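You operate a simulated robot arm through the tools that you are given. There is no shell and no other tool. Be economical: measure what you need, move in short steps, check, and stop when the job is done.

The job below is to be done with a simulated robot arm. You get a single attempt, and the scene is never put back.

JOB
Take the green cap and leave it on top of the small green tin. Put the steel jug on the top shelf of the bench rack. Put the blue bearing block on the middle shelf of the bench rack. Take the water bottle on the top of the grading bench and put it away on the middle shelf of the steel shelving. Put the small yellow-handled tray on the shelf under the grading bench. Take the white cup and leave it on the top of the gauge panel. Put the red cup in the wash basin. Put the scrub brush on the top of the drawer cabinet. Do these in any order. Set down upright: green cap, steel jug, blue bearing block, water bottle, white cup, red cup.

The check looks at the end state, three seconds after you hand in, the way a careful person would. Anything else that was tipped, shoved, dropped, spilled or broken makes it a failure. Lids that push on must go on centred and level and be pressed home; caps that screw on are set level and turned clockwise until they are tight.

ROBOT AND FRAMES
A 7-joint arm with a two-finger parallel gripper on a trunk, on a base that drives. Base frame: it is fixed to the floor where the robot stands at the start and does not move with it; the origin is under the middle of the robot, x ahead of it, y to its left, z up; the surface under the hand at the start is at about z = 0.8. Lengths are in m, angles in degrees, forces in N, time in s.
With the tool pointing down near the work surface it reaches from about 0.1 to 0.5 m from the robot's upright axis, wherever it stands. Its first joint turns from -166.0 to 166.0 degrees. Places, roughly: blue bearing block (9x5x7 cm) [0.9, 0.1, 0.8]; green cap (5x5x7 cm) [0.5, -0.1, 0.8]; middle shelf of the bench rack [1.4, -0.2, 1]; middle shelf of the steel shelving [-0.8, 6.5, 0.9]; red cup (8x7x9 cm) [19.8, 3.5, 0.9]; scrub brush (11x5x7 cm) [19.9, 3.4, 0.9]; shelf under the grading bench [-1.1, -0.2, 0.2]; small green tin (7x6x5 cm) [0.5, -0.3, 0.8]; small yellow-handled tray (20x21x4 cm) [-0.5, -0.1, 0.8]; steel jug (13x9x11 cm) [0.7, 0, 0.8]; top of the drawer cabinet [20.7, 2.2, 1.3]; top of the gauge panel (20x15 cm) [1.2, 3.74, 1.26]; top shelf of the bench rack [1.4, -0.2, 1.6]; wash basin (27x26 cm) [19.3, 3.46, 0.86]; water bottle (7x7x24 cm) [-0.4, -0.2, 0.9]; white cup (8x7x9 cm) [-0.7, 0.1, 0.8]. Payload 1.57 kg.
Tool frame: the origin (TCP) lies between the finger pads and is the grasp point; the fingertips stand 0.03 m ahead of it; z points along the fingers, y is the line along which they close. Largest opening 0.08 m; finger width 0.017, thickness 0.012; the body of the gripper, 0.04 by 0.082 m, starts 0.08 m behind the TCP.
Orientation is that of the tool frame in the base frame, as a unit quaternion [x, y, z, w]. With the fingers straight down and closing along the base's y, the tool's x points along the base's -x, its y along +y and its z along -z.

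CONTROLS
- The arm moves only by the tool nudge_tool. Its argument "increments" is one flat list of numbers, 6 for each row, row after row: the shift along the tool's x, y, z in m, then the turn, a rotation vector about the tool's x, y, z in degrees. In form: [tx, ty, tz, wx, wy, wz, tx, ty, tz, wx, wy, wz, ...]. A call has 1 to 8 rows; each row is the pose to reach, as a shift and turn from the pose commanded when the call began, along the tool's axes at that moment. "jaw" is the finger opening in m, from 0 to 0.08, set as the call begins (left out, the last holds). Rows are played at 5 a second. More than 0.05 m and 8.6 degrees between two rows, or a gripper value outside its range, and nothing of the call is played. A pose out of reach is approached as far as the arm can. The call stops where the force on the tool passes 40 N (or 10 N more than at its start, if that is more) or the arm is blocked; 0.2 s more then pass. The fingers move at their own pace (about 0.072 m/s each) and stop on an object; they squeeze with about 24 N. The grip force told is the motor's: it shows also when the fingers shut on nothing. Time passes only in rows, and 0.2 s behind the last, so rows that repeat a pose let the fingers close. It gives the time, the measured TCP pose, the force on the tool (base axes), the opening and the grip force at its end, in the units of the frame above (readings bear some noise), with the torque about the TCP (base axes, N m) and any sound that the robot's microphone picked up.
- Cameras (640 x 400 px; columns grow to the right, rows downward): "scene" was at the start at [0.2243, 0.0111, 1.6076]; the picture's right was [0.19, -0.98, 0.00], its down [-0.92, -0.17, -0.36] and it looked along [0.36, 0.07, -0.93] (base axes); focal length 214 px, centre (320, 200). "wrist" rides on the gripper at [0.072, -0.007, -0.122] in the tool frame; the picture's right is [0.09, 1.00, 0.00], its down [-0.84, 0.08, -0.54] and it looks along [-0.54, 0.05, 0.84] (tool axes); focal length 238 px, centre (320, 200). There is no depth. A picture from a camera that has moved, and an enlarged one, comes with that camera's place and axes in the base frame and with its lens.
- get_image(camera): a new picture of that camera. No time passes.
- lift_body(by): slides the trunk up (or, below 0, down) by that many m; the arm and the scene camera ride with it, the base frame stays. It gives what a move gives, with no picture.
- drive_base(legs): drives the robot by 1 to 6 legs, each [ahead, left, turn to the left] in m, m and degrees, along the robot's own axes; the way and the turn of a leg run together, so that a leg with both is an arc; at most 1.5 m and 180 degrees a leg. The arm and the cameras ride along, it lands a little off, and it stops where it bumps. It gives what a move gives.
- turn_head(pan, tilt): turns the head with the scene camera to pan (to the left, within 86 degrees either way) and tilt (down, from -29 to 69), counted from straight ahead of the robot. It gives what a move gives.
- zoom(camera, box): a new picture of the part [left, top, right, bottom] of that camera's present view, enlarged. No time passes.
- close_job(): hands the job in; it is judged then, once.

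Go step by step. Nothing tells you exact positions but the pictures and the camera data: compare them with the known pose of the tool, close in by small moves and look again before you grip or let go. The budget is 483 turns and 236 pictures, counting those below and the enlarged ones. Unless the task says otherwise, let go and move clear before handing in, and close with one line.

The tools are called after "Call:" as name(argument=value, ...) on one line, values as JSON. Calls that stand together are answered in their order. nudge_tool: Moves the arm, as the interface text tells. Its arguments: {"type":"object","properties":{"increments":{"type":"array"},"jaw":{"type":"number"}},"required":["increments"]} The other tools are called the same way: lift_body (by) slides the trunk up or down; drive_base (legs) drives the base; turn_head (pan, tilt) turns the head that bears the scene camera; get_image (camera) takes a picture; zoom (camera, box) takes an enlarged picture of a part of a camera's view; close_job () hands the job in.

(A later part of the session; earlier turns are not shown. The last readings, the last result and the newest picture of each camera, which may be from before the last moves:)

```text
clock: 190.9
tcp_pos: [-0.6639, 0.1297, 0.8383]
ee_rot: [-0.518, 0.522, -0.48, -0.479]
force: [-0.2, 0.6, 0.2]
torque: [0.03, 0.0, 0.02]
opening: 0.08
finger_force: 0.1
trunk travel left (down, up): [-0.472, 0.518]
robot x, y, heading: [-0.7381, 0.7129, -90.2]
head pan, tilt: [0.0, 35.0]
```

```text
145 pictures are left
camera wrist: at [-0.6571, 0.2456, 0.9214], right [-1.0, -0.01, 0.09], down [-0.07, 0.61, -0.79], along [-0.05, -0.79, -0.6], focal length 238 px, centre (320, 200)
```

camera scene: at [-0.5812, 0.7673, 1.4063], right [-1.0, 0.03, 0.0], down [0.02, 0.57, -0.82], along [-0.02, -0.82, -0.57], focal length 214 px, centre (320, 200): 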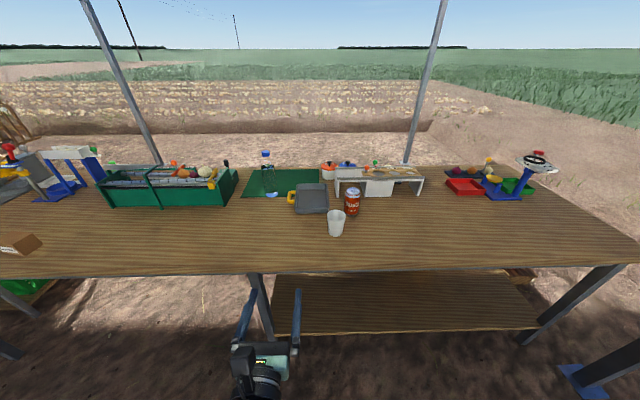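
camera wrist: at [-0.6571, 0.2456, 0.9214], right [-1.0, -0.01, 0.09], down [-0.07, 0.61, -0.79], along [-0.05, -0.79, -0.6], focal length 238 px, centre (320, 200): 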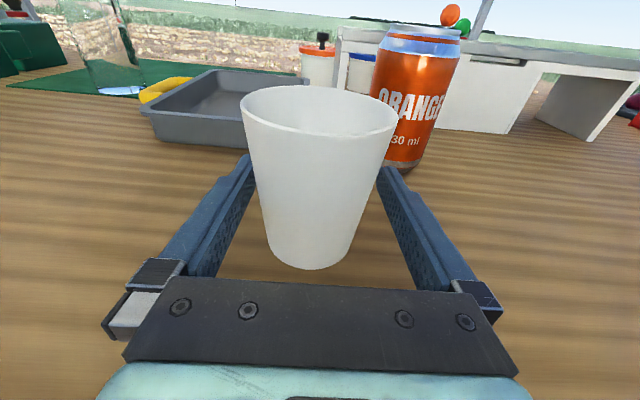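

Call:
nudge_tool(increments=[0, 0, 0, 0, 0, 0, 0, 0, 0, 0, 0, 0, 0, 0, 0, 0, 0, 0], jaw=0.03)

Call:
nudge_tool(increments=[0.01, 0, 0, 0, 0, 0, 0.025, 0, 0, 0, 0, 0, 0.04, 0, 0, 0, 0, 0, 0.06, 0, 0, 0, 0, 0])

Call:
get_image(camera="wrist")

```text
clock: 191.7
tcp_pos: [-0.6637, 0.1281, 0.8391]
ee_rot: [-0.518, 0.52, -0.482, -0.479]
force: [0.1, -0.6, 0.5]
torque: [-0.03, -0.01, 0.01]
opening: 0.0627
finger_force: 24.3
trunk travel left (down, up): [-0.472, 0.518]
robot x, y, heading: [-0.7396, 0.7112, -90.4]
head pan, tilt: [0.0, 35.0]
```

```text
clock: 192.7
tcp_pos: [-0.6651, 0.1241, 0.8983]
ee_rot: [-0.518, 0.521, -0.481, -0.479]
force: [0.9, 1.1, -0.7]
torque: [0.01, -0.02, 0.07]
opening: 0.0631
finger_force: 24.0
trunk travel left (down, up): [-0.472, 0.518]
robot x, y, heading: [-0.7393, 0.7132, -90.4]
head pan, tilt: [0.0, 35.0]
```

```text
144 pictures are left
camera wrist: at [-0.6577, 0.2403, 0.9807], right [-1.0, 0.0, 0.09], down [-0.07, 0.61, -0.79], along [-0.05, -0.8, -0.6], focal length 238 px, centre (320, 200)
```

wrist: 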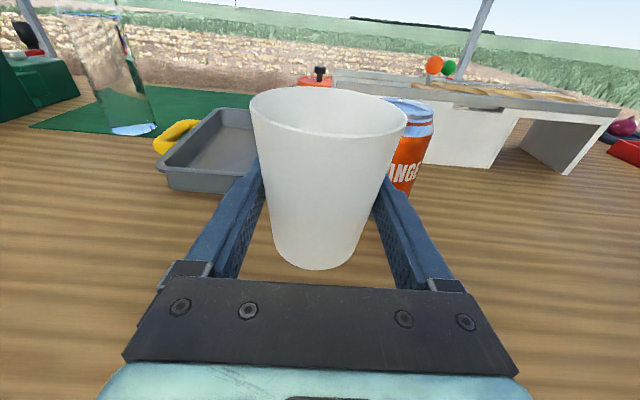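

Cup held. Back off, raise, turn around and fly toward the gauge panel.

Call:
drive_base(legs=[[-0.55, 0, 0]])

Call:
lift_body(by=0.4)

Call:
drive_base(legs=[[0, 0, 90], [0, 0, 90], [0.65, -0.97, 0], [0.65, -0.97, 0]])

Call:
turn_head(pan=0, tilt=20)

Call:
get_image(camera="scene")

```text
clock: 195.9
tcp_pos: [-0.6589, 0.6683, 0.8967]
ee_rot: [-0.518, 0.52, -0.481, -0.479]
force: [0.0, 0.3, 0.9]
torque: [0.03, 0.04, 0.02]
opening: 0.063
finger_force: 24.0
trunk travel left (down, up): [-0.472, 0.518]
robot x, y, heading: [-0.7373, 1.2611, -90.3]
head pan, tilt: [0.0, 35.0]
```

```text
clock: 199.7
tcp_pos: [-0.6601, 0.6682, 1.2984]
ee_rot: [-0.518, 0.521, -0.481, -0.479]
force: [0.2, 0.6, -0.3]
torque: [0.03, 0.04, 0.01]
opening: 0.063
finger_force: 24.3
trunk travel left (down, up): [-0.872, 0.118]
robot x, y, heading: [-0.7355, 1.2579, -90.1]
head pan, tilt: [0.0, 35.0]
```

```text
clock: 218.8
tcp_pos: [1.0672, 3.1805, 1.2973]
ee_rot: [0.516, 0.524, 0.473, -0.486]
force: [-0.2, -0.2, -0.6]
torque: [0.01, 0.02, -0.04]
opening: 0.0626
finger_force: 23.8
trunk travel left (down, up): [-0.872, 0.118]
robot x, y, heading: [1.1538, 2.5952, 91.0]
head pan, tilt: [0.0, 35.0]
```

```text
clock: 219.6
tcp_pos: [1.0684, 3.1807, 1.2979]
ee_rot: [0.516, 0.524, 0.473, -0.485]
force: [0.2, -0.5, -1.1]
torque: [-0.02, -0.03, 0.02]
opening: 0.0624
finger_force: 24.4
trunk travel left (down, up): [-0.872, 0.118]
robot x, y, heading: [1.1584, 2.5962, 91.1]
head pan, tilt: [0.0, 20.0]
```

```text
143 pictures are left
camera scene: at [1.1519, 2.8582, 1.68], right [1.0, 0.02, 0.0], down [0.01, -0.34, -0.94], along [-0.02, 0.94, -0.34], focal length 214 px, centre (320, 200)
```

scene: 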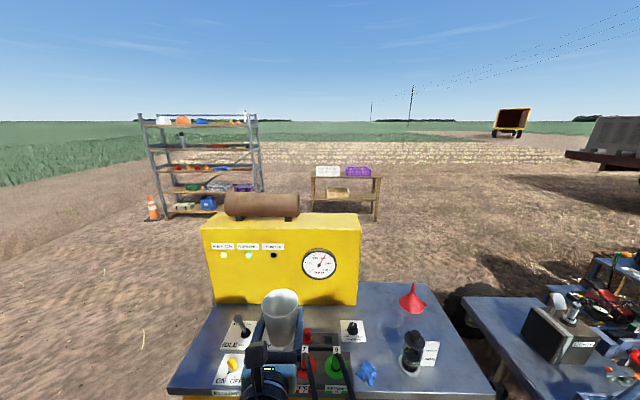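

Call:
zoom(camera="scene", box=[190, 170, 390, 295])

Call:
get_image(camera="wrist")

```text
3.20 times, centred on (290, 232) of scene
camera zoom: at [1.1519, 2.8582, 1.68], right [1.0, 0.02, 0.0], down [0.01, -0.34, -0.94], along [-0.02, 0.94, -0.34], focal length 686 px, centre (416, 96)
```

zoom: 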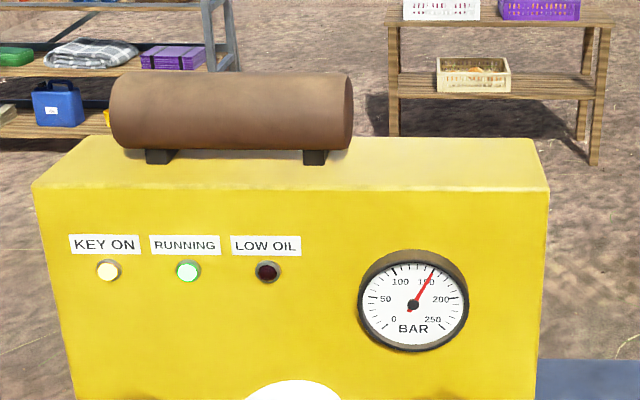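

```text
141 pictures are left
camera wrist: at [1.0649, 3.0664, 1.3804], right [1.0, 0.03, 0.09], down [0.09, -0.6, -0.79], along [0.03, 0.8, -0.6], focal length 238 px, centre (320, 200)
```

wrist: 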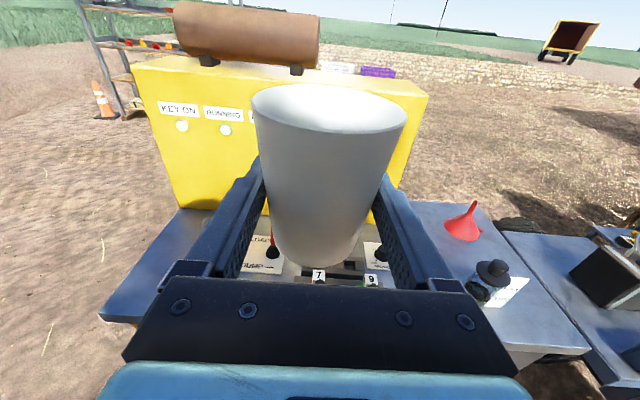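

Panel top measures z≈1.26, y 3.66–3.83, free x 1.06–1.30; target (1.19, 3.74). Raise and approach.

Call:
lift_body(by=0.1)

Call:
drive_base(legs=[[0.36, -0.1, -1]])

Call:
get_image(camera="wrist")

Call:
get_image(camera="scene")

```text
clock: 220.9
tcp_pos: [1.0682, 3.182, 1.3978]
ee_rot: [0.514, 0.524, 0.473, -0.487]
force: [-0.5, 0.1, -0.4]
torque: [-0.02, 0.02, -0.04]
opening: 0.0627
finger_force: 24.8
trunk travel left (down, up): [-0.972, 0.018]
robot x, y, heading: [1.1583, 2.596, 91.1]
head pan, tilt: [0.0, 20.0]
```

```text
clock: 223.3
tcp_pos: [1.1707, 3.5391, 1.3977]
ee_rot: [0.518, 0.521, 0.476, -0.484]
force: [0.0, 0.1, -0.3]
torque: [0.0, 0.01, 0.01]
opening: 0.0624
finger_force: 23.5
trunk travel left (down, up): [-0.972, 0.018]
robot x, y, heading: [1.2508, 2.9538, 89.9]
head pan, tilt: [0.0, 20.0]
```

```text
140 pictures are left
camera wrist: at [1.1661, 3.4234, 1.4808], right [1.0, 0.02, 0.09], down [0.08, -0.61, -0.79], along [0.04, 0.8, -0.6], focal length 238 px, centre (320, 200)
```

wrist: 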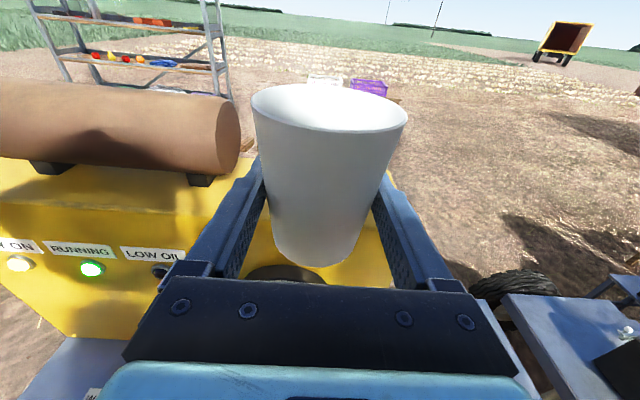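

```text
139 pictures are left
camera scene: at [1.2501, 3.2137, 1.7803], right [1.0, 0.0, 0.0], down [0.0, -0.34, -0.94], along [0.0, 0.94, -0.34], focal length 214 px, centre (320, 200)
```

scene: 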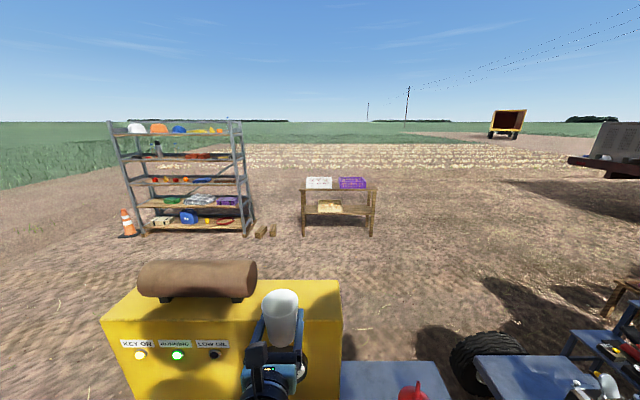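

Call:
drive_base(legs=[[0.19, 0, 0]])

Call:
nudge_tool(increments=[0, 0.012, 0, 0, 0, 0, -0.02, 0.022, 0, 0, 0, 0, -0.05, 0.022, 0, 0, 0, 0])

Call:
get_image(camera="wrist")

Call:
turn_head(pan=0, tilt=50)

Call:
get_image(camera="scene")

```text
clock: 224.8
tcp_pos: [1.1706, 3.724, 1.3995]
ee_rot: [0.518, 0.52, 0.477, -0.483]
force: [-0.5, -0.4, -0.4]
torque: [-0.02, 0.04, -0.02]
opening: 0.0626
finger_force: 23.5
trunk travel left (down, up): [-0.972, 0.018]
robot x, y, heading: [1.2494, 3.1406, 90.2]
head pan, tilt: [0.0, 20.0]
```

```text
clock: 225.6
tcp_pos: [1.1916, 3.7233, 1.3482]
ee_rot: [0.518, 0.521, 0.476, -0.483]
force: [0.1, 0.1, -0.6]
torque: [0.03, 0.04, 0.0]
opening: 0.0626
finger_force: 24.1
trunk travel left (down, up): [-0.972, 0.018]
robot x, y, heading: [1.2501, 3.1378, 90.0]
head pan, tilt: [0.0, 20.0]
```

```text
138 pictures are left
camera wrist: at [1.1879, 3.6082, 1.43], right [1.0, 0.02, 0.09], down [0.08, -0.61, -0.79], along [0.04, 0.8, -0.6], focal length 238 px, centre (320, 200)
```

wrist: 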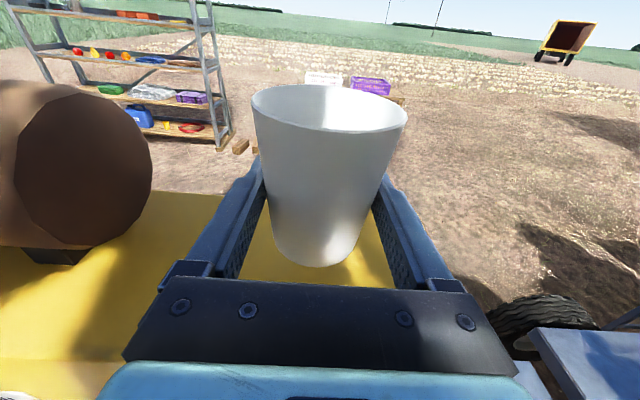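

```text
clock: 226.6
tcp_pos: [1.1935, 3.7228, 1.3482]
ee_rot: [0.519, 0.521, 0.476, -0.483]
force: [-0.1, 0.2, -0.5]
torque: [0.02, -0.03, 0.01]
opening: 0.0623
finger_force: 24.7
trunk travel left (down, up): [-0.972, 0.018]
robot x, y, heading: [1.2515, 3.1396, 90.3]
head pan, tilt: [0.0, 50.0]
```

```text
137 pictures are left
camera scene: at [1.2499, 3.3851, 1.7345], right [1.0, 0.0, 0.0], down [0.0, -0.77, -0.64], along [0.0, 0.64, -0.77], focal length 214 px, centre (320, 200)
```

scene: 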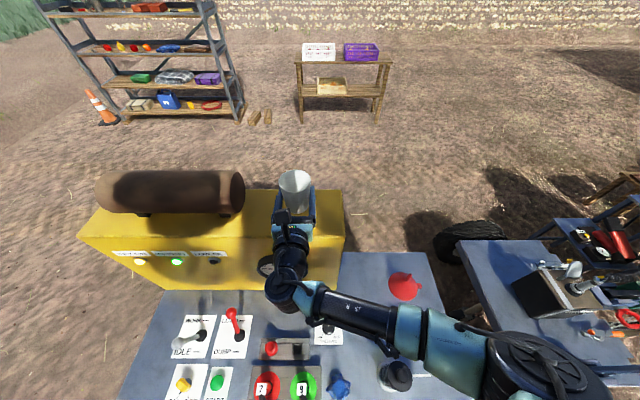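

Call:
nudge_tool(increments=[-0.015, 0, 0.004, 0, 0, 0, -0.03, 0, 0.006, 0, 0, 0, -0.038, 0, 0.006, 0, 0, 0, -0.043, 0, 0.006, 0, 0, 0])

Call:
nudge_tool(increments=[-0.003, 0, 0, 0, 0, 0, -0.006, 0, 0, 0, 0, 0])

```text
clock: 227.6
tcp_pos: [1.1927, 3.7234, 1.3041]
ee_rot: [0.519, 0.521, 0.476, -0.482]
force: [0.4, 0.2, -1.2]
torque: [0.01, 0.0, 0.0]
opening: 0.0625
finger_force: 24.0
trunk travel left (down, up): [-0.972, 0.018]
robot x, y, heading: [1.2514, 3.1361, 90.1]
head pan, tilt: [0.0, 50.0]
```

```text
clock: 228.2
tcp_pos: [1.1929, 3.7238, 1.2977]
ee_rot: [0.518, 0.52, 0.477, -0.483]
force: [-0.3, -0.6, -0.6]
torque: [0.0, -0.05, -0.02]
opening: 0.0624
finger_force: 23.9
trunk travel left (down, up): [-0.972, 0.018]
robot x, y, heading: [1.2528, 3.1382, 90.2]
head pan, tilt: [0.0, 50.0]
```

Call:
nudge_tool(increments=[-0.003, 0, 0, 0, 0, 0, -0.006, 0, 0, 0, 0, 0])

Call:
get_image(camera="wrist")

```text
clock: 228.8
tcp_pos: [1.1925, 3.7232, 1.2972]
ee_rot: [0.516, 0.519, 0.478, -0.486]
force: [-3.1, 4.3, 17.9]
torque: [-0.02, -0.15, 0.1]
opening: 0.063
finger_force: 23.9
trunk travel left (down, up): [-0.972, 0.018]
robot x, y, heading: [1.2527, 3.1354, 90.1]
head pan, tilt: [0.0, 50.0]
```

```text
136 pictures are left
camera wrist: at [1.1877, 3.6071, 1.3787], right [1.0, 0.02, 0.09], down [0.08, -0.6, -0.8], along [0.04, 0.8, -0.6], focal length 238 px, centre (320, 200)
```

wrist: 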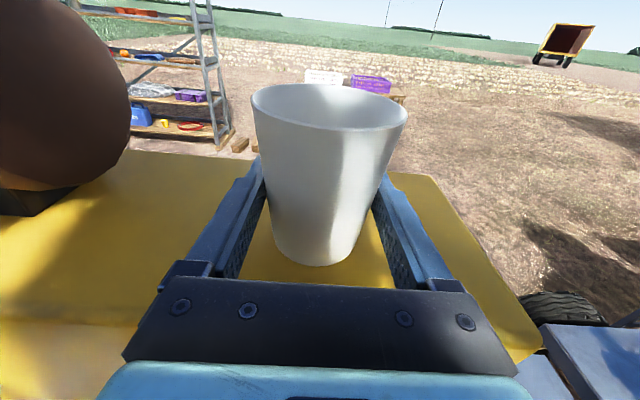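

Contact with the panel top; ease a touch, release, and back away.

Call:
nudge_tool(increments=[0.004, 0, 0, 0, 0, 0, 0.004, 0, 0, 0, 0, 0])

Call:
nudge_tool(increments=[0, 0, 0, 0, 0, 0, 0, 0, 0, 0, 0, 0, 0, 0, 0, 0, 0, 0], jaw=0.08)

Call:
nudge_tool(increments=[0, 0, -0.01, 0, 0, 0, 0, 0, -0.025, 0, 0, 0, 0, 0, -0.045, 0, 0, 0, 0, 0, -0.07, 0, 0, 0, 0, 0, -0.1, 0, 0, 0])

Call:
get_image(camera="wrist")

```text
clock: 229.4
tcp_pos: [1.193, 3.7227, 1.2971]
ee_rot: [0.518, 0.52, 0.477, -0.483]
force: [0.2, 0.8, 8.3]
torque: [0.13, -0.12, 0.02]
opening: 0.0625
finger_force: 23.9
trunk travel left (down, up): [-0.972, 0.018]
robot x, y, heading: [1.2506, 3.1365, 90.1]
head pan, tilt: [0.0, 50.0]
```

```text
clock: 230.2
tcp_pos: [1.1932, 3.724, 1.297]
ee_rot: [0.519, 0.521, 0.476, -0.483]
force: [0.5, 0.3, -0.7]
torque: [0.0, -0.01, 0.03]
opening: 0.0804
finger_force: 0.1
trunk travel left (down, up): [-0.972, 0.018]
robot x, y, heading: [1.2531, 3.1394, 90.1]
head pan, tilt: [0.0, 50.0]
```

```text
clock: 231.4
tcp_pos: [1.1946, 3.622, 1.3046]
ee_rot: [0.519, 0.519, 0.477, -0.483]
force: [-0.7, 0.1, -0.6]
torque: [0.01, 0.01, -0.02]
opening: 0.08
finger_force: 0.0
trunk travel left (down, up): [-0.972, 0.018]
robot x, y, heading: [1.2513, 3.1353, 90.2]
head pan, tilt: [0.0, 50.0]
```

```text
135 pictures are left
camera wrist: at [1.1898, 3.5073, 1.3879], right [1.0, 0.02, 0.09], down [0.08, -0.61, -0.79], along [0.04, 0.8, -0.6], focal length 238 px, centre (320, 200)
```

wrist: 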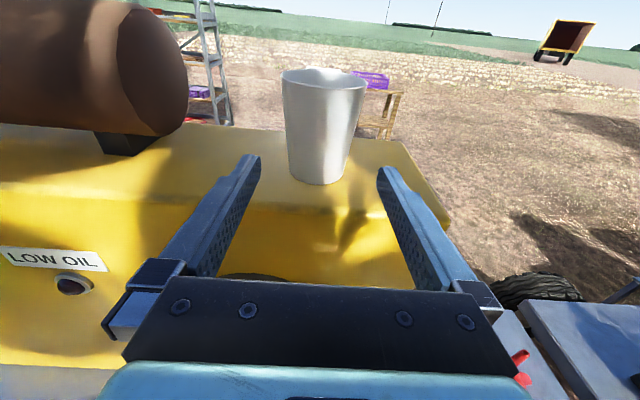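

The white cup stands on the panel. Next the water bottle: I'll fly back over the bench (hand high) to its -y side, facing +y.

Call:
drive_base(legs=[[-0.5, 0, 0], [-1.0, 0.55, 0], [-1.0, 0.55, 0], [-0.9, 0.5, 0], [-0.7, 0, 0]])

Call:
turn_head(pan=0, tilt=40)

Call:
get_image(camera="scene")

```text
clock: 249.6
tcp_pos: [-0.3578, 0.2481, 1.3064]
ee_rot: [0.513, 0.524, 0.474, -0.487]
force: [-1.1, -0.5, 0.8]
torque: [0.01, -0.03, -0.04]
opening: 0.08
finger_force: 0.0
trunk travel left (down, up): [-0.972, 0.018]
robot x, y, heading: [-0.2941, -0.2325, 91.0]
head pan, tilt: [0.0, 50.0]
stopped in leg 4: the robot was blocked; the commanded pose is now the measured one
```

```text
clock: 250.3
tcp_pos: [-0.3557, 0.2523, 1.3044]
ee_rot: [0.515, 0.524, 0.473, -0.486]
force: [-0.1, -0.3, 0.4]
torque: [0.03, 0.01, -0.05]
opening: 0.0798
finger_force: 0.0
trunk travel left (down, up): [-0.972, 0.018]
robot x, y, heading: [-0.2931, -0.2327, 90.9]
head pan, tilt: [0.0, 40.0]
```

```text
134 pictures are left
camera scene: at [-0.297, 0.0234, 1.7486], right [1.0, 0.02, 0.0], down [0.01, -0.64, -0.77], along [-0.01, 0.77, -0.64], focal length 214 px, centre (320, 200)
```

scene: 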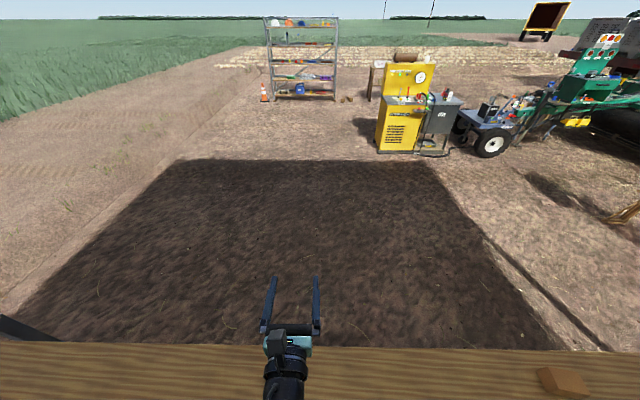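

Something blocked the drive. I need to see what, before moving again.

Call:
turn_head(pan=86, tilt=60)

Call:
get_image(camera="scene")

Call:
turn_head(pan=-86, tilt=60)

Call:
get_image(camera="scene")

```text
clock: 251.9
tcp_pos: [-0.3569, 0.2529, 1.3042]
ee_rot: [0.516, 0.523, 0.474, -0.485]
force: [-0.4, -0.1, 1.0]
torque: [0.06, 0.02, -0.05]
opening: 0.0799
finger_force: 0.1
trunk travel left (down, up): [-0.972, 0.018]
robot x, y, heading: [-0.296, -0.2361, 90.9]
head pan, tilt: [85.9, 60.0]
```

```text
133 pictures are left
camera scene: at [-0.3644, -0.0582, 1.7219], right [0.06, 1.0, 0.0], down [0.86, -0.05, -0.5], along [-0.5, 0.03, -0.87], focal length 214 px, centre (320, 200)
```

scene: 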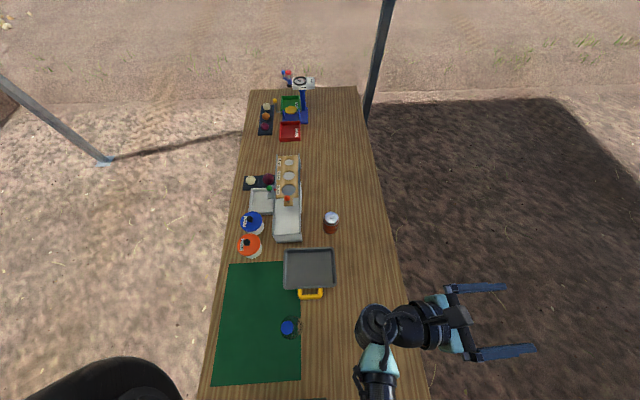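

```text
clock: 254.5
tcp_pos: [-0.3574, 0.2519, 1.3047]
ee_rot: [0.515, 0.524, 0.473, -0.486]
force: [0.8, 0.8, 0.4]
torque: [-0.03, 0.02, 0.06]
opening: 0.0801
finger_force: 0.0
trunk travel left (down, up): [-0.972, 0.018]
robot x, y, heading: [-0.2959, -0.231, 90.7]
head pan, tilt: [-85.9, 60.0]
```

```text
132 pictures are left
camera scene: at [-0.2314, -0.0564, 1.7219], right [0.09, -1.0, 0.0], down [-0.86, -0.07, -0.5], along [0.5, 0.04, -0.87], focal length 214 px, centre (320, 200)
```

scene: 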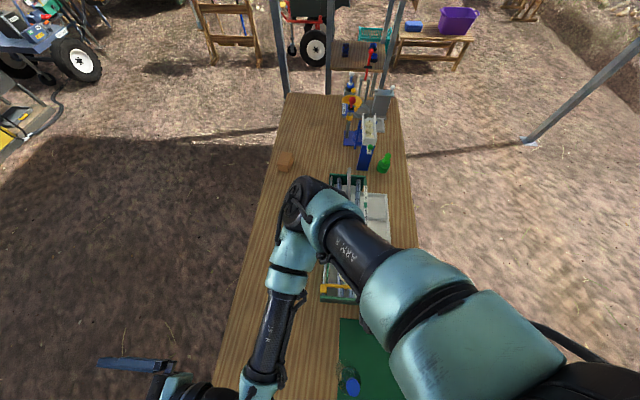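

Nothing is disturbed. Let me look up/sideways for the obstacle.

Call:
turn_head(pan=86, tilt=-20)

Call:
get_image(camera="scene")

Call:
turn_head(pan=-86, tilt=-10)

Call:
get_image(camera="scene")

```text
clock: 257.1
tcp_pos: [-0.3566, 0.2532, 1.3048]
ee_rot: [0.515, 0.523, 0.474, -0.486]
force: [0.2, -0.8, 0.1]
torque: [0.0, -0.02, -0.05]
opening: 0.0801
finger_force: 0.0
trunk travel left (down, up): [-0.972, 0.018]
robot x, y, heading: [-0.2934, -0.2331, 90.6]
head pan, tilt: [85.9, -20.0]
```

```text
131 pictures are left
camera scene: at [-0.3738, -0.0577, 1.8416], right [0.06, 1.0, 0.0], down [-0.34, 0.02, -0.94], along [-0.94, 0.05, 0.34], focal length 214 px, centre (320, 200)
```

scene: 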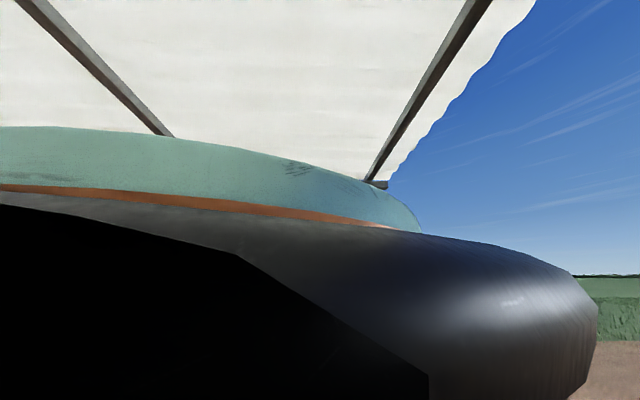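

```text
clock: 259.7
tcp_pos: [-0.3589, 0.2521, 1.3047]
ee_rot: [0.515, 0.523, 0.474, -0.486]
force: [-0.2, -1.1, -0.1]
torque: [0.02, 0.02, -0.01]
opening: 0.08
finger_force: 0.1
trunk travel left (down, up): [-0.972, 0.018]
robot x, y, heading: [-0.296, -0.2324, 90.7]
head pan, tilt: [-85.9, -10.0]
```

```text
130 pictures are left
camera scene: at [-0.2139, -0.0549, 1.8276], right [0.09, -1.0, 0.0], down [0.17, 0.01, -0.98], along [0.98, 0.08, 0.17], focal length 214 px, centre (320, 200)
```

scene: 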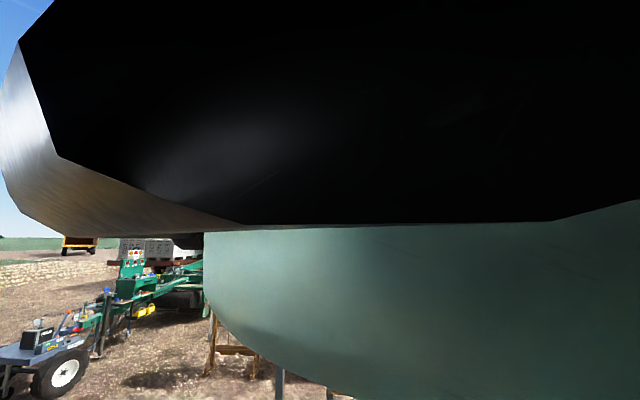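

No visible cause and nothing moved; I'll simply not go there. I'll take the bottle from the +y side instead: go forward and turn around.

Call:
drive_base(legs=[[1.25, 0, 0], [0, 0, 90], [0, 0, 88]])

Call:
turn_head(pan=0, tilt=35)

Call:
get_image(camera="scene")

```text
clock: 262.3
tcp_pos: [-0.303, 0.5574, 1.302]
ee_rot: [0.519, 0.522, 0.476, -0.481]
force: [-0.7, -0.2, -0.3]
torque: [0.03, -0.01, -0.03]
opening: 0.0799
finger_force: 0.0
trunk travel left (down, up): [-0.972, 0.018]
robot x, y, heading: [-0.2426, 0.0676, 90.1]
head pan, tilt: [-85.9, -10.0]
stopped in leg 1: the robot was blocked; the commanded pose is now the measured one
```

```text
clock: 263.9
tcp_pos: [-0.3006, 0.5531, 1.3049]
ee_rot: [0.519, 0.522, 0.475, -0.482]
force: [-0.2, 0.3, 0.0]
torque: [-0.03, 0.01, -0.02]
opening: 0.0804
finger_force: 0.1
trunk travel left (down, up): [-0.972, 0.018]
robot x, y, heading: [-0.2422, 0.0689, 89.8]
head pan, tilt: [0.0, 35.0]
```

```text
129 pictures are left
camera scene: at [-0.2449, 0.3269, 1.7562], right [1.0, 0.0, 0.0], down [0.0, -0.57, -0.82], along [0.0, 0.82, -0.57], focal length 214 px, centre (320, 200)
```

scene: 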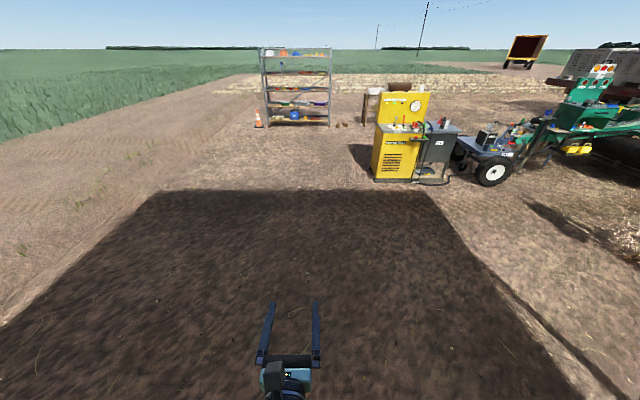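

It seems the robot has a footprint at floor level that meets the bench legs. I'll sidestep to +x, the way I came in, then go out.

Call:
drive_base(legs=[[0, -0.3, 0]])

Call:
drive_base(legs=[[0.4, 0, 0]])

```text
clock: 265.9
tcp_pos: [-0.0122, 0.5541, 1.3029]
ee_rot: [0.519, 0.521, 0.476, -0.483]
force: [-0.2, -0.6, -1.5]
torque: [-0.02, -0.01, -0.05]
opening: 0.0802
finger_force: 0.1
trunk travel left (down, up): [-0.972, 0.018]
robot x, y, heading: [0.0453, 0.0684, 90.0]
head pan, tilt: [0.0, 35.0]
```

```text
clock: 268.4
tcp_pos: [-0.0192, 0.955, 1.3045]
ee_rot: [0.516, 0.523, 0.474, -0.486]
force: [0.2, 0.0, -0.4]
torque: [-0.02, 0.01, -0.03]
opening: 0.0802
finger_force: 0.1
trunk travel left (down, up): [-0.972, 0.018]
robot x, y, heading: [0.0431, 0.4686, 90.6]
head pan, tilt: [0.0, 35.0]
```

Freed. The clear corridor under the bench is near x≈0.1; I'll back through it to the -y side, then move over to the bottle.

Call:
drive_base(legs=[[0, -0.1, 0], [-0.75, 0, 0], [-0.75, 0, 0]])

Call:
turn_head(pan=35, tilt=35)

Call:
get_image(camera="scene")

```text
clock: 276.9
tcp_pos: [0.0895, -0.5464, 1.3039]
ee_rot: [0.518, 0.522, 0.475, -0.484]
force: [0.9, 0.8, -0.1]
torque: [0.02, 0.02, 0.0]
opening: 0.0802
finger_force: 0.0
trunk travel left (down, up): [-0.972, 0.018]
robot x, y, heading: [0.1536, -1.0293, 90.3]
head pan, tilt: [0.0, 35.0]
```

```text
clock: 277.9
tcp_pos: [0.0902, -0.547, 1.3046]
ee_rot: [0.518, 0.523, 0.474, -0.483]
force: [0.8, 0.6, 0.0]
torque: [0.0, 0.0, 0.01]
opening: 0.08
finger_force: 0.1
trunk travel left (down, up): [-0.972, 0.018]
robot x, y, heading: [0.1457, -1.03, 90.5]
head pan, tilt: [35.0, 35.0]
```

```text
128 pictures are left
camera scene: at [0.0967, -0.7894, 1.7562], right [0.82, 0.58, 0.0], down [0.33, -0.47, -0.82], along [-0.47, 0.67, -0.57], focal length 214 px, centre (320, 200)
```

scene: 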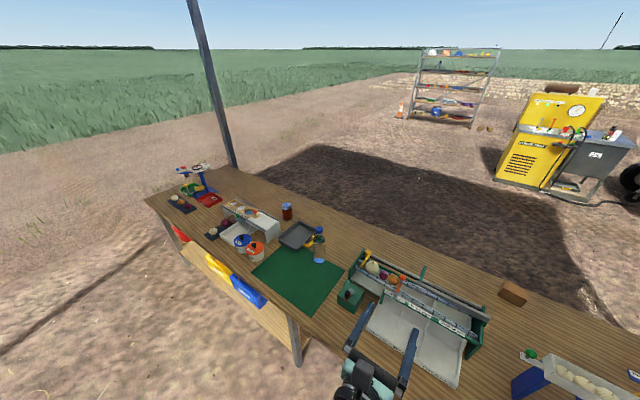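

Call:
drive_base(legs=[[0, 0.43, -0.5]])

Call:
lift_body(by=-0.38)

Call:
get_image(camera="wrist")

```text
clock: 280.5
tcp_pos: [-0.3453, -0.5491, 1.3043]
ee_rot: [0.518, 0.522, 0.474, -0.484]
force: [-0.1, -0.6, 0.5]
torque: [-0.02, 0.0, -0.01]
opening: 0.08
finger_force: 0.0
trunk travel left (down, up): [-0.972, 0.018]
robot x, y, heading: [-0.2915, -1.0351, 90.4]
head pan, tilt: [35.0, 35.0]
```

```text
clock: 284.2
tcp_pos: [-0.3458, -0.5493, 0.9259]
ee_rot: [0.518, 0.52, 0.476, -0.484]
force: [0.1, -0.5, 0.4]
torque: [-0.01, 0.04, 0.0]
opening: 0.08
finger_force: 0.0
trunk travel left (down, up): [-0.592, 0.398]
robot x, y, heading: [-0.2903, -1.0358, 90.4]
head pan, tilt: [35.0, 35.0]
```

```text
127 pictures are left
camera wrist: at [-0.3506, -0.6638, 1.0072], right [1.0, 0.02, 0.09], down [0.08, -0.61, -0.79], along [0.04, 0.79, -0.61], focal length 238 px, centre (320, 200)
```

wrist: 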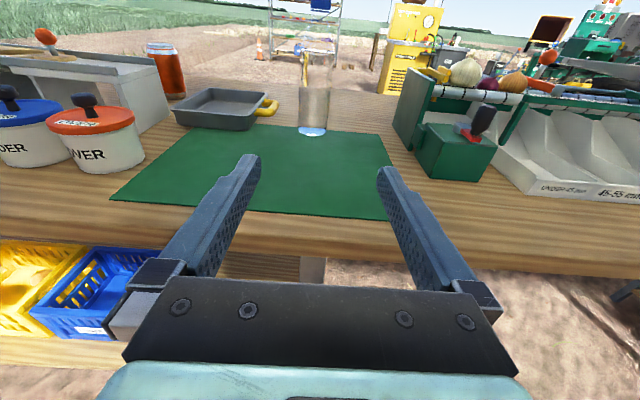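

Call:
drive_base(legs=[[0.28, 0, 0]])

Call:
get_image(camera="wrist")

Call:
turn_head(pan=-40, tilt=55)

Call:
get_image(camera="scene")

```text
clock: 286.2
tcp_pos: [-0.3462, -0.2676, 0.9245]
ee_rot: [0.519, 0.521, 0.476, -0.483]
force: [0.8, -0.5, -0.3]
torque: [-0.03, 0.0, 0.03]
opening: 0.0801
finger_force: 0.1
trunk travel left (down, up): [-0.592, 0.398]
robot x, y, heading: [-0.287, -0.7554, 90.4]
head pan, tilt: [35.0, 35.0]
```

```text
126 pictures are left
camera wrist: at [-0.3506, -0.3821, 1.007], right [1.0, 0.02, 0.09], down [0.08, -0.61, -0.79], along [0.04, 0.79, -0.61], focal length 238 px, centre (320, 200)
```

wrist: 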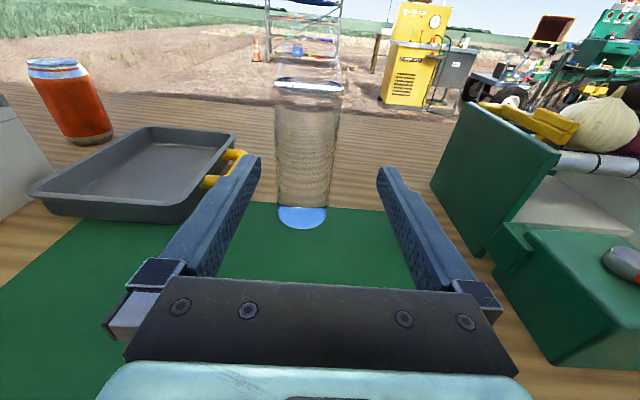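

```text
clock: 287.6
tcp_pos: [-0.3454, -0.2682, 0.9254]
ee_rot: [0.519, 0.52, 0.476, -0.482]
force: [-0.3, -0.1, 0.2]
torque: [-0.01, 0.03, 0.03]
opening: 0.0801
finger_force: 0.0
trunk travel left (down, up): [-0.592, 0.398]
robot x, y, heading: [-0.2918, -0.7535, 89.9]
head pan, tilt: [-40.0, 55.0]
```

```text
125 pictures are left
camera scene: at [-0.2439, -0.5272, 1.348], right [0.77, -0.64, 0.0], down [-0.53, -0.63, -0.57], along [0.37, 0.44, -0.82], focal length 214 px, centre (320, 200)
```

scene: 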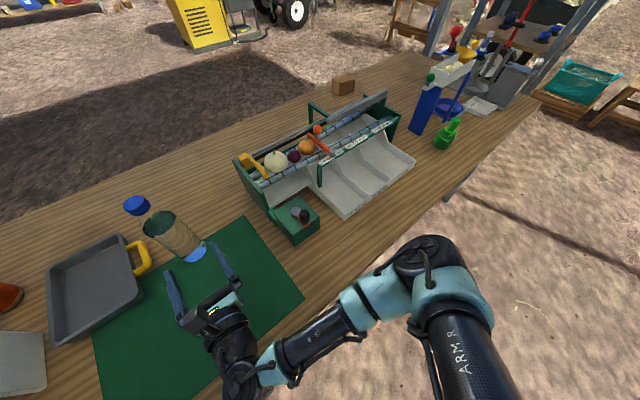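

Call:
nudge_tool(increments=[0, -0.006, 0.02, 0, 0, 0, 0, -0.011, 0.05, 0, 0, 0, 0, -0.011, 0.07, 0, 0, 0])

Call:
get_image(camera="wrist")

```text
clock: 288.4
tcp_pos: [-0.357, -0.1978, 0.9195]
ee_rot: [0.519, 0.521, 0.476, -0.483]
force: [-1.4, 0.2, 0.0]
torque: [0.0, 0.03, -0.04]
opening: 0.0798
finger_force: 0.0
trunk travel left (down, up): [-0.592, 0.398]
robot x, y, heading: [-0.2886, -0.7528, 90.1]
head pan, tilt: [-40.0, 55.0]
```

```text
124 pictures are left
camera wrist: at [-0.3619, -0.3129, 1.002], right [1.0, 0.02, 0.09], down [0.08, -0.61, -0.79], along [0.04, 0.79, -0.61], focal length 238 px, centre (320, 200)
```

wrist: 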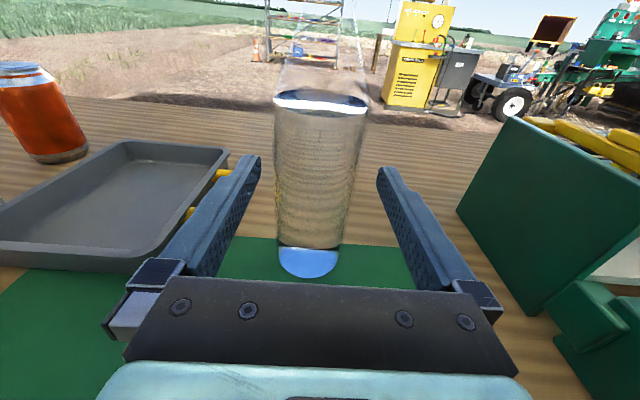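

Call:
nudge_tool(increments=[0, -0.002, 0.02, 0, 0, 0, 0, -0.002, 0.043, 0, 0, 0])

Call:
nudge_tool(increments=[0, 0, 0, 0, 0, 0, 0, 0, 0, 0, 0, 0, 0, 0, 0, 0, 0, 0], jaw=0.03)

Call:
nudge_tool(increments=[0.01, 0, 0, 0, 0, 0, 0.025, 0, 0, 0, 0, 0, 0.04, 0, 0, 0, 0, 0, 0.055, 0, 0, 0, 0, 0])

Call:
get_image(camera="wrist")

```text
clock: 289.0
tcp_pos: [-0.3609, -0.1552, 0.9148]
ee_rot: [0.519, 0.521, 0.475, -0.483]
force: [0.6, -0.5, -0.7]
torque: [0.06, -0.02, -0.02]
opening: 0.0798
finger_force: 0.1
trunk travel left (down, up): [-0.592, 0.398]
robot x, y, heading: [-0.2882, -0.753, 90.3]
head pan, tilt: [-40.0, 55.0]
```

```text
clock: 289.8
tcp_pos: [-0.359, -0.1564, 0.9155]
ee_rot: [0.52, 0.52, 0.476, -0.482]
force: [-0.6, 1.7, 0.0]
torque: [0.12, 0.02, -0.07]
opening: 0.0646
finger_force: 24.2
trunk travel left (down, up): [-0.592, 0.398]
robot x, y, heading: [-0.2922, -0.7517, 90.0]
head pan, tilt: [-40.0, 55.0]
```

```text
clock: 290.8
tcp_pos: [-0.3592, -0.1508, 0.9687]
ee_rot: [0.519, 0.521, 0.476, -0.482]
force: [0.0, -0.1, -4.5]
torque: [-0.02, 0.01, -0.03]
opening: 0.0647
finger_force: 24.0
trunk travel left (down, up): [-0.592, 0.398]
robot x, y, heading: [-0.2899, -0.7562, 90.0]
head pan, tilt: [-40.0, 55.0]
```

```text
123 pictures are left
camera wrist: at [-0.3643, -0.265, 1.0523], right [1.0, 0.02, 0.09], down [0.08, -0.61, -0.79], along [0.04, 0.79, -0.61], focal length 238 px, centre (320, 200)
```

wrist: 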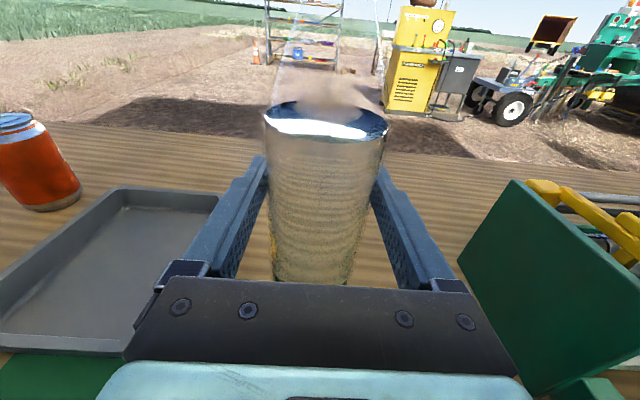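

Bottle held (about 0.45 kg). Back out, raise, and return through the corridor toward the steel shelving.

Call:
drive_base(legs=[[-0.42, 0, 0]])

Call:
lift_body(by=0.36)

Call:
drive_base(legs=[[0, -0.44, 0], [0.8, 0, 0], [0.8, 0, 0], [0.8, 0, 0]])

```text
clock: 293.4
tcp_pos: [-0.3566, -0.5712, 0.9705]
ee_rot: [0.521, 0.519, 0.477, -0.481]
force: [-0.1, 0.1, -5.0]
torque: [-0.01, -0.01, 0.02]
opening: 0.0648
finger_force: 24.7
trunk travel left (down, up): [-0.592, 0.398]
robot x, y, heading: [-0.2912, -1.1759, 89.6]
head pan, tilt: [-40.0, 55.0]
```

```text
clock: 296.9
tcp_pos: [-0.3564, -0.5706, 1.3284]
ee_rot: [0.521, 0.519, 0.477, -0.481]
force: [-0.4, -0.5, -6.2]
torque: [-0.03, -0.01, -0.03]
opening: 0.0647
finger_force: 23.9
trunk travel left (down, up): [-0.952, 0.038]
robot x, y, heading: [-0.2915, -1.1715, 89.8]
head pan, tilt: [-40.0, 55.0]
```

```text
clock: 311.3
tcp_pos: [0.1053, 1.8428, 1.3287]
ee_rot: [0.523, 0.517, 0.479, -0.479]
force: [0.4, 0.0, -5.5]
torque: [-0.05, 0.02, 0.01]
opening: 0.0645
finger_force: 23.8
trunk travel left (down, up): [-0.952, 0.038]
robot x, y, heading: [0.167, 1.2403, 89.1]
head pan, tilt: [-40.0, 55.0]
```

Call:
drive_base(legs=[[1.2, 0.35, 0.3], [1.2, 0.35, 0.3], [1.1, 0.25, 0.3]])

Call:
turn_head(pan=0, tilt=20)

Call:
get_image(camera="scene")

Call:
get_image(camera="wrist")

```text
clock: 328.9
tcp_pos: [-0.788, 5.3443, 1.3298]
ee_rot: [0.527, 0.512, 0.484, -0.475]
force: [-0.4, 0.5, -5.5]
torque: [-0.04, -0.02, 0.0]
opening: 0.065
finger_force: 23.6
trunk travel left (down, up): [-0.952, 0.038]
robot x, y, heading: [-0.7372, 4.7408, 88.1]
head pan, tilt: [-40.0, 55.0]
```

```text
clock: 329.9
tcp_pos: [-0.7881, 5.3461, 1.3294]
ee_rot: [0.528, 0.512, 0.484, -0.474]
force: [0.0, 0.5, -5.0]
torque: [-0.01, 0.0, -0.01]
opening: 0.0649
finger_force: 24.6
trunk travel left (down, up): [-0.952, 0.038]
robot x, y, heading: [-0.738, 4.7405, 88.2]
head pan, tilt: [0.0, 20.0]
```

```text
122 pictures are left
camera scene: at [-0.7311, 5.0049, 1.7599], right [1.0, -0.03, 0.0], down [-0.01, -0.34, -0.94], along [0.03, 0.94, -0.34], focal length 214 px, centre (320, 200)
```

scene: 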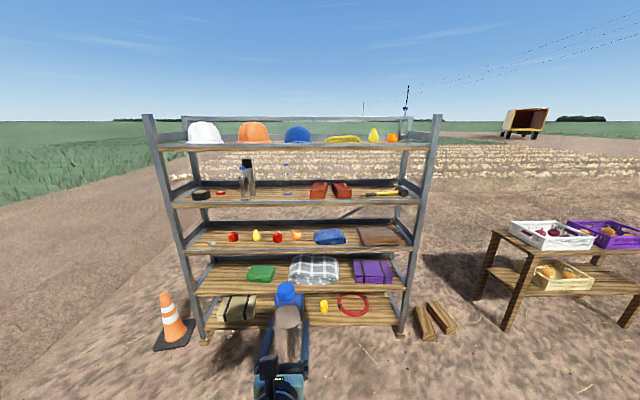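

```text
121 pictures are left
camera wrist: at [-0.7973, 5.2313, 1.4119], right [1.0, -0.02, 0.09], down [0.06, -0.61, -0.79], along [0.07, 0.79, -0.61], focal length 238 px, centre (320, 200)
```

wrist: 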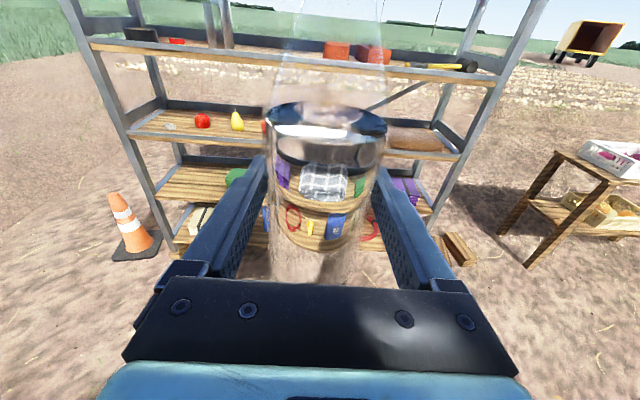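

Call:
zoom(camera="scene", box=[160, 180, 432, 350])

```text
2.35 times, centred on (296, 265) of scene
camera zoom: at [-0.7311, 5.0049, 1.7599], right [1.0, -0.03, 0.0], down [-0.01, -0.34, -0.94], along [0.03, 0.94, -0.34], focal length 505 px, centre (376, 47)
```

zoom: 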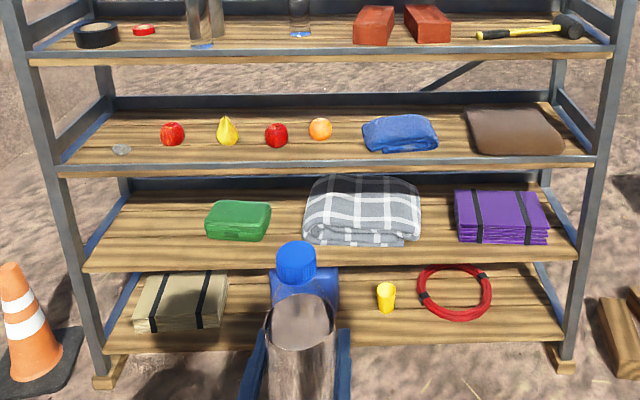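

Middle shelf at z≈0.905, front at y≈6.33; a free gap lies between the orange and the blue cloth near x≈-0.78. Approach and lower to entry height.

Call:
drive_base(legs=[[0.7, -0.03, 1.8]])

Call:
lift_body(by=-0.27)

Call:
get_image(camera="scene")

Call:
get_image(camera="wrist")

```text
clock: 333.8
tcp_pos: [-0.7737, 6.043, 1.3296]
ee_rot: [0.518, 0.522, 0.474, -0.484]
force: [-0.3, -0.1, -5.7]
torque: [0.0, -0.03, 0.01]
opening: 0.0647
finger_force: 23.9
trunk travel left (down, up): [-0.952, 0.038]
robot x, y, heading: [-0.7008, 5.4391, 90.3]
head pan, tilt: [0.0, 20.0]
```

```text
clock: 336.6
tcp_pos: [-0.7718, 6.0433, 1.0576]
ee_rot: [0.519, 0.522, 0.475, -0.483]
force: [0.0, 0.5, -5.3]
torque: [-0.01, 0.01, -0.03]
opening: 0.0648
finger_force: 24.1
trunk travel left (down, up): [-0.682, 0.308]
robot x, y, heading: [-0.7029, 5.4415, 90.1]
head pan, tilt: [0.0, 20.0]
```

```text
119 pictures are left
camera scene: at [-0.702, 5.705, 1.49], right [1.0, 0.01, 0.0], down [0.0, -0.34, -0.94], along [0.0, 0.94, -0.34], focal length 214 px, centre (320, 200)
```

scene: 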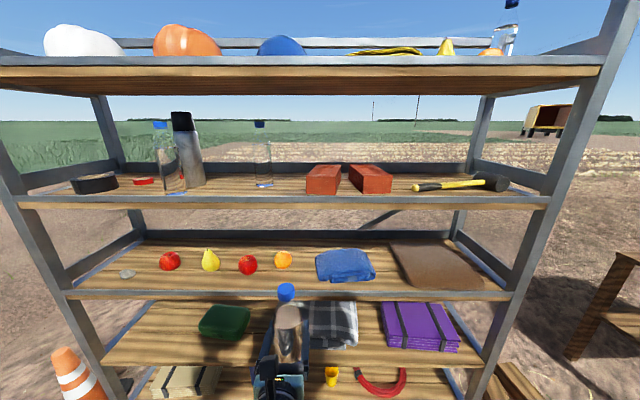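

```text
118 pictures are left
camera wrist: at [-0.7769, 5.9286, 1.1418], right [1.0, 0.02, 0.09], down [0.08, -0.61, -0.79], along [0.04, 0.79, -0.61], focal length 238 px, centre (320, 200)
```

wrist: 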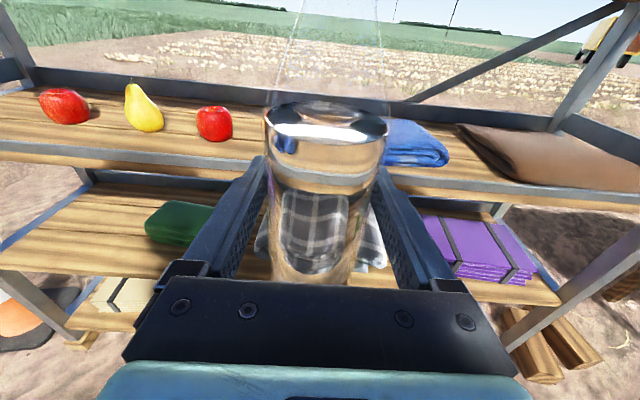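

Call:
drive_base(legs=[[0.24, 0, 0]])

Call:
get_image(camera="scene")

Call:
get_image(camera="wrist")

```text
clock: 338.3
tcp_pos: [-0.7742, 6.2846, 1.0582]
ee_rot: [0.519, 0.522, 0.474, -0.483]
force: [-1.3, 0.5, -5.9]
torque: [-0.05, -0.01, 0.03]
opening: 0.0647
finger_force: 24.3
trunk travel left (down, up): [-0.682, 0.308]
robot x, y, heading: [-0.7016, 5.681, 90.2]
head pan, tilt: [0.0, 20.0]
```

```text
117 pictures are left
camera scene: at [-0.7031, 5.9456, 1.4898], right [1.0, 0.01, 0.0], down [0.0, -0.34, -0.94], along [0.0, 0.94, -0.34], focal length 214 px, centre (320, 200)
```

scene: 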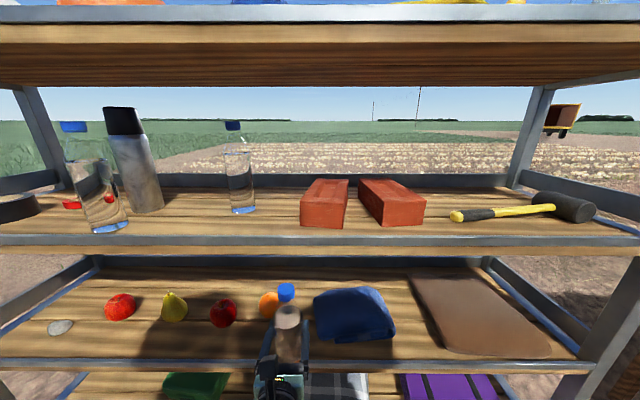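

```text
116 pictures are left
camera wrist: at [-0.778, 6.1691, 1.1416], right [1.0, 0.02, 0.09], down [0.08, -0.61, -0.79], along [0.04, 0.79, -0.61], focal length 238 px, centre (320, 200)
```

wrist: 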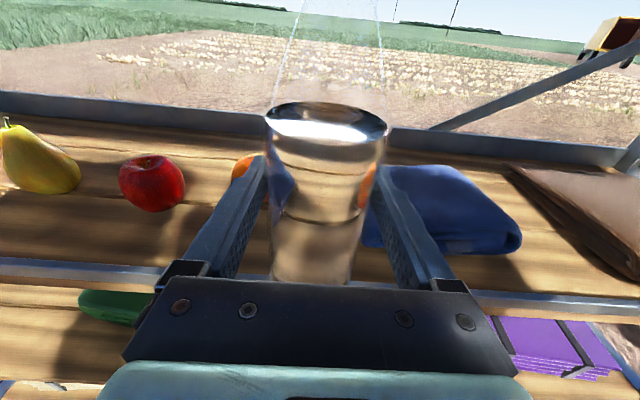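

Call:
drive_base(legs=[[0.1, 0, 0]])

Call:
get_image(camera="wrist")

```text
clock: 339.5
tcp_pos: [-0.7738, 6.382, 1.0583]
ee_rot: [0.518, 0.522, 0.475, -0.483]
force: [-0.5, 0.5, -6.0]
torque: [-0.04, 0.05, 0.01]
opening: 0.0649
finger_force: 24.1
trunk travel left (down, up): [-0.682, 0.308]
robot x, y, heading: [-0.702, 5.7805, 90.4]
head pan, tilt: [0.0, 20.0]
```

```text
115 pictures are left
camera wrist: at [-0.7787, 6.2663, 1.1416], right [1.0, 0.02, 0.09], down [0.08, -0.61, -0.79], along [0.04, 0.79, -0.61], focal length 238 px, centre (320, 200)
```

wrist: 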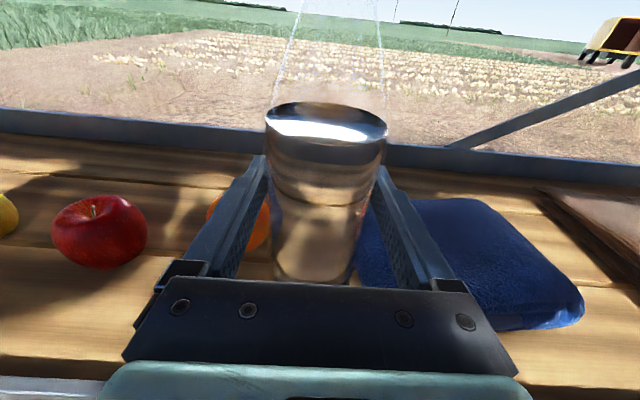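

Call:
nudge_tool(increments=[-0.005, 0, 0.006, 0, 0, 0, -0.01, 0, 0.012, 0, 0, 0, -0.014, 0, 0.012, 0, 0, 0, -0.018, 0, 0.012, 0, 0, 0])

Call:
nudge_tool(increments=[-0.003, 0, 0, 0, 0, 0, -0.006, 0, 0, 0, 0, 0])

```text
clock: 340.5
tcp_pos: [-0.7746, 6.3929, 1.0389]
ee_rot: [0.518, 0.523, 0.474, -0.484]
force: [0.0, 1.3, -4.4]
torque: [-0.04, -0.01, 0.01]
opening: 0.0649
finger_force: 23.1
trunk travel left (down, up): [-0.682, 0.308]
robot x, y, heading: [-0.6987, 5.7802, 90.3]
head pan, tilt: [0.0, 20.0]
```

```text
clock: 341.1
tcp_pos: [-0.7744, 6.3908, 1.0335]
ee_rot: [0.518, 0.522, 0.474, -0.483]
force: [0.0, 0.1, -4.9]
torque: [0.03, 0.03, -0.01]
opening: 0.0648
finger_force: 23.6
trunk travel left (down, up): [-0.682, 0.308]
robot x, y, heading: [-0.7001, 5.7758, 90.2]
head pan, tilt: [0.0, 20.0]
```

Call:
nudge_tool(increments=[-0.004, 0, 0, 0, 0, 0, -0.008, 0, 0, 0, 0, 0, -0.011, 0, 0, 0, 0, 0])

```text
clock: 341.9
tcp_pos: [-0.7745, 6.3887, 1.0229]
ee_rot: [0.518, 0.523, 0.474, -0.484]
force: [0.1, 0.4, -6.0]
torque: [-0.03, -0.01, 0.0]
opening: 0.0646
finger_force: 23.3
trunk travel left (down, up): [-0.682, 0.308]
robot x, y, heading: [-0.7037, 5.7748, 90.3]
head pan, tilt: [0.0, 20.0]
```

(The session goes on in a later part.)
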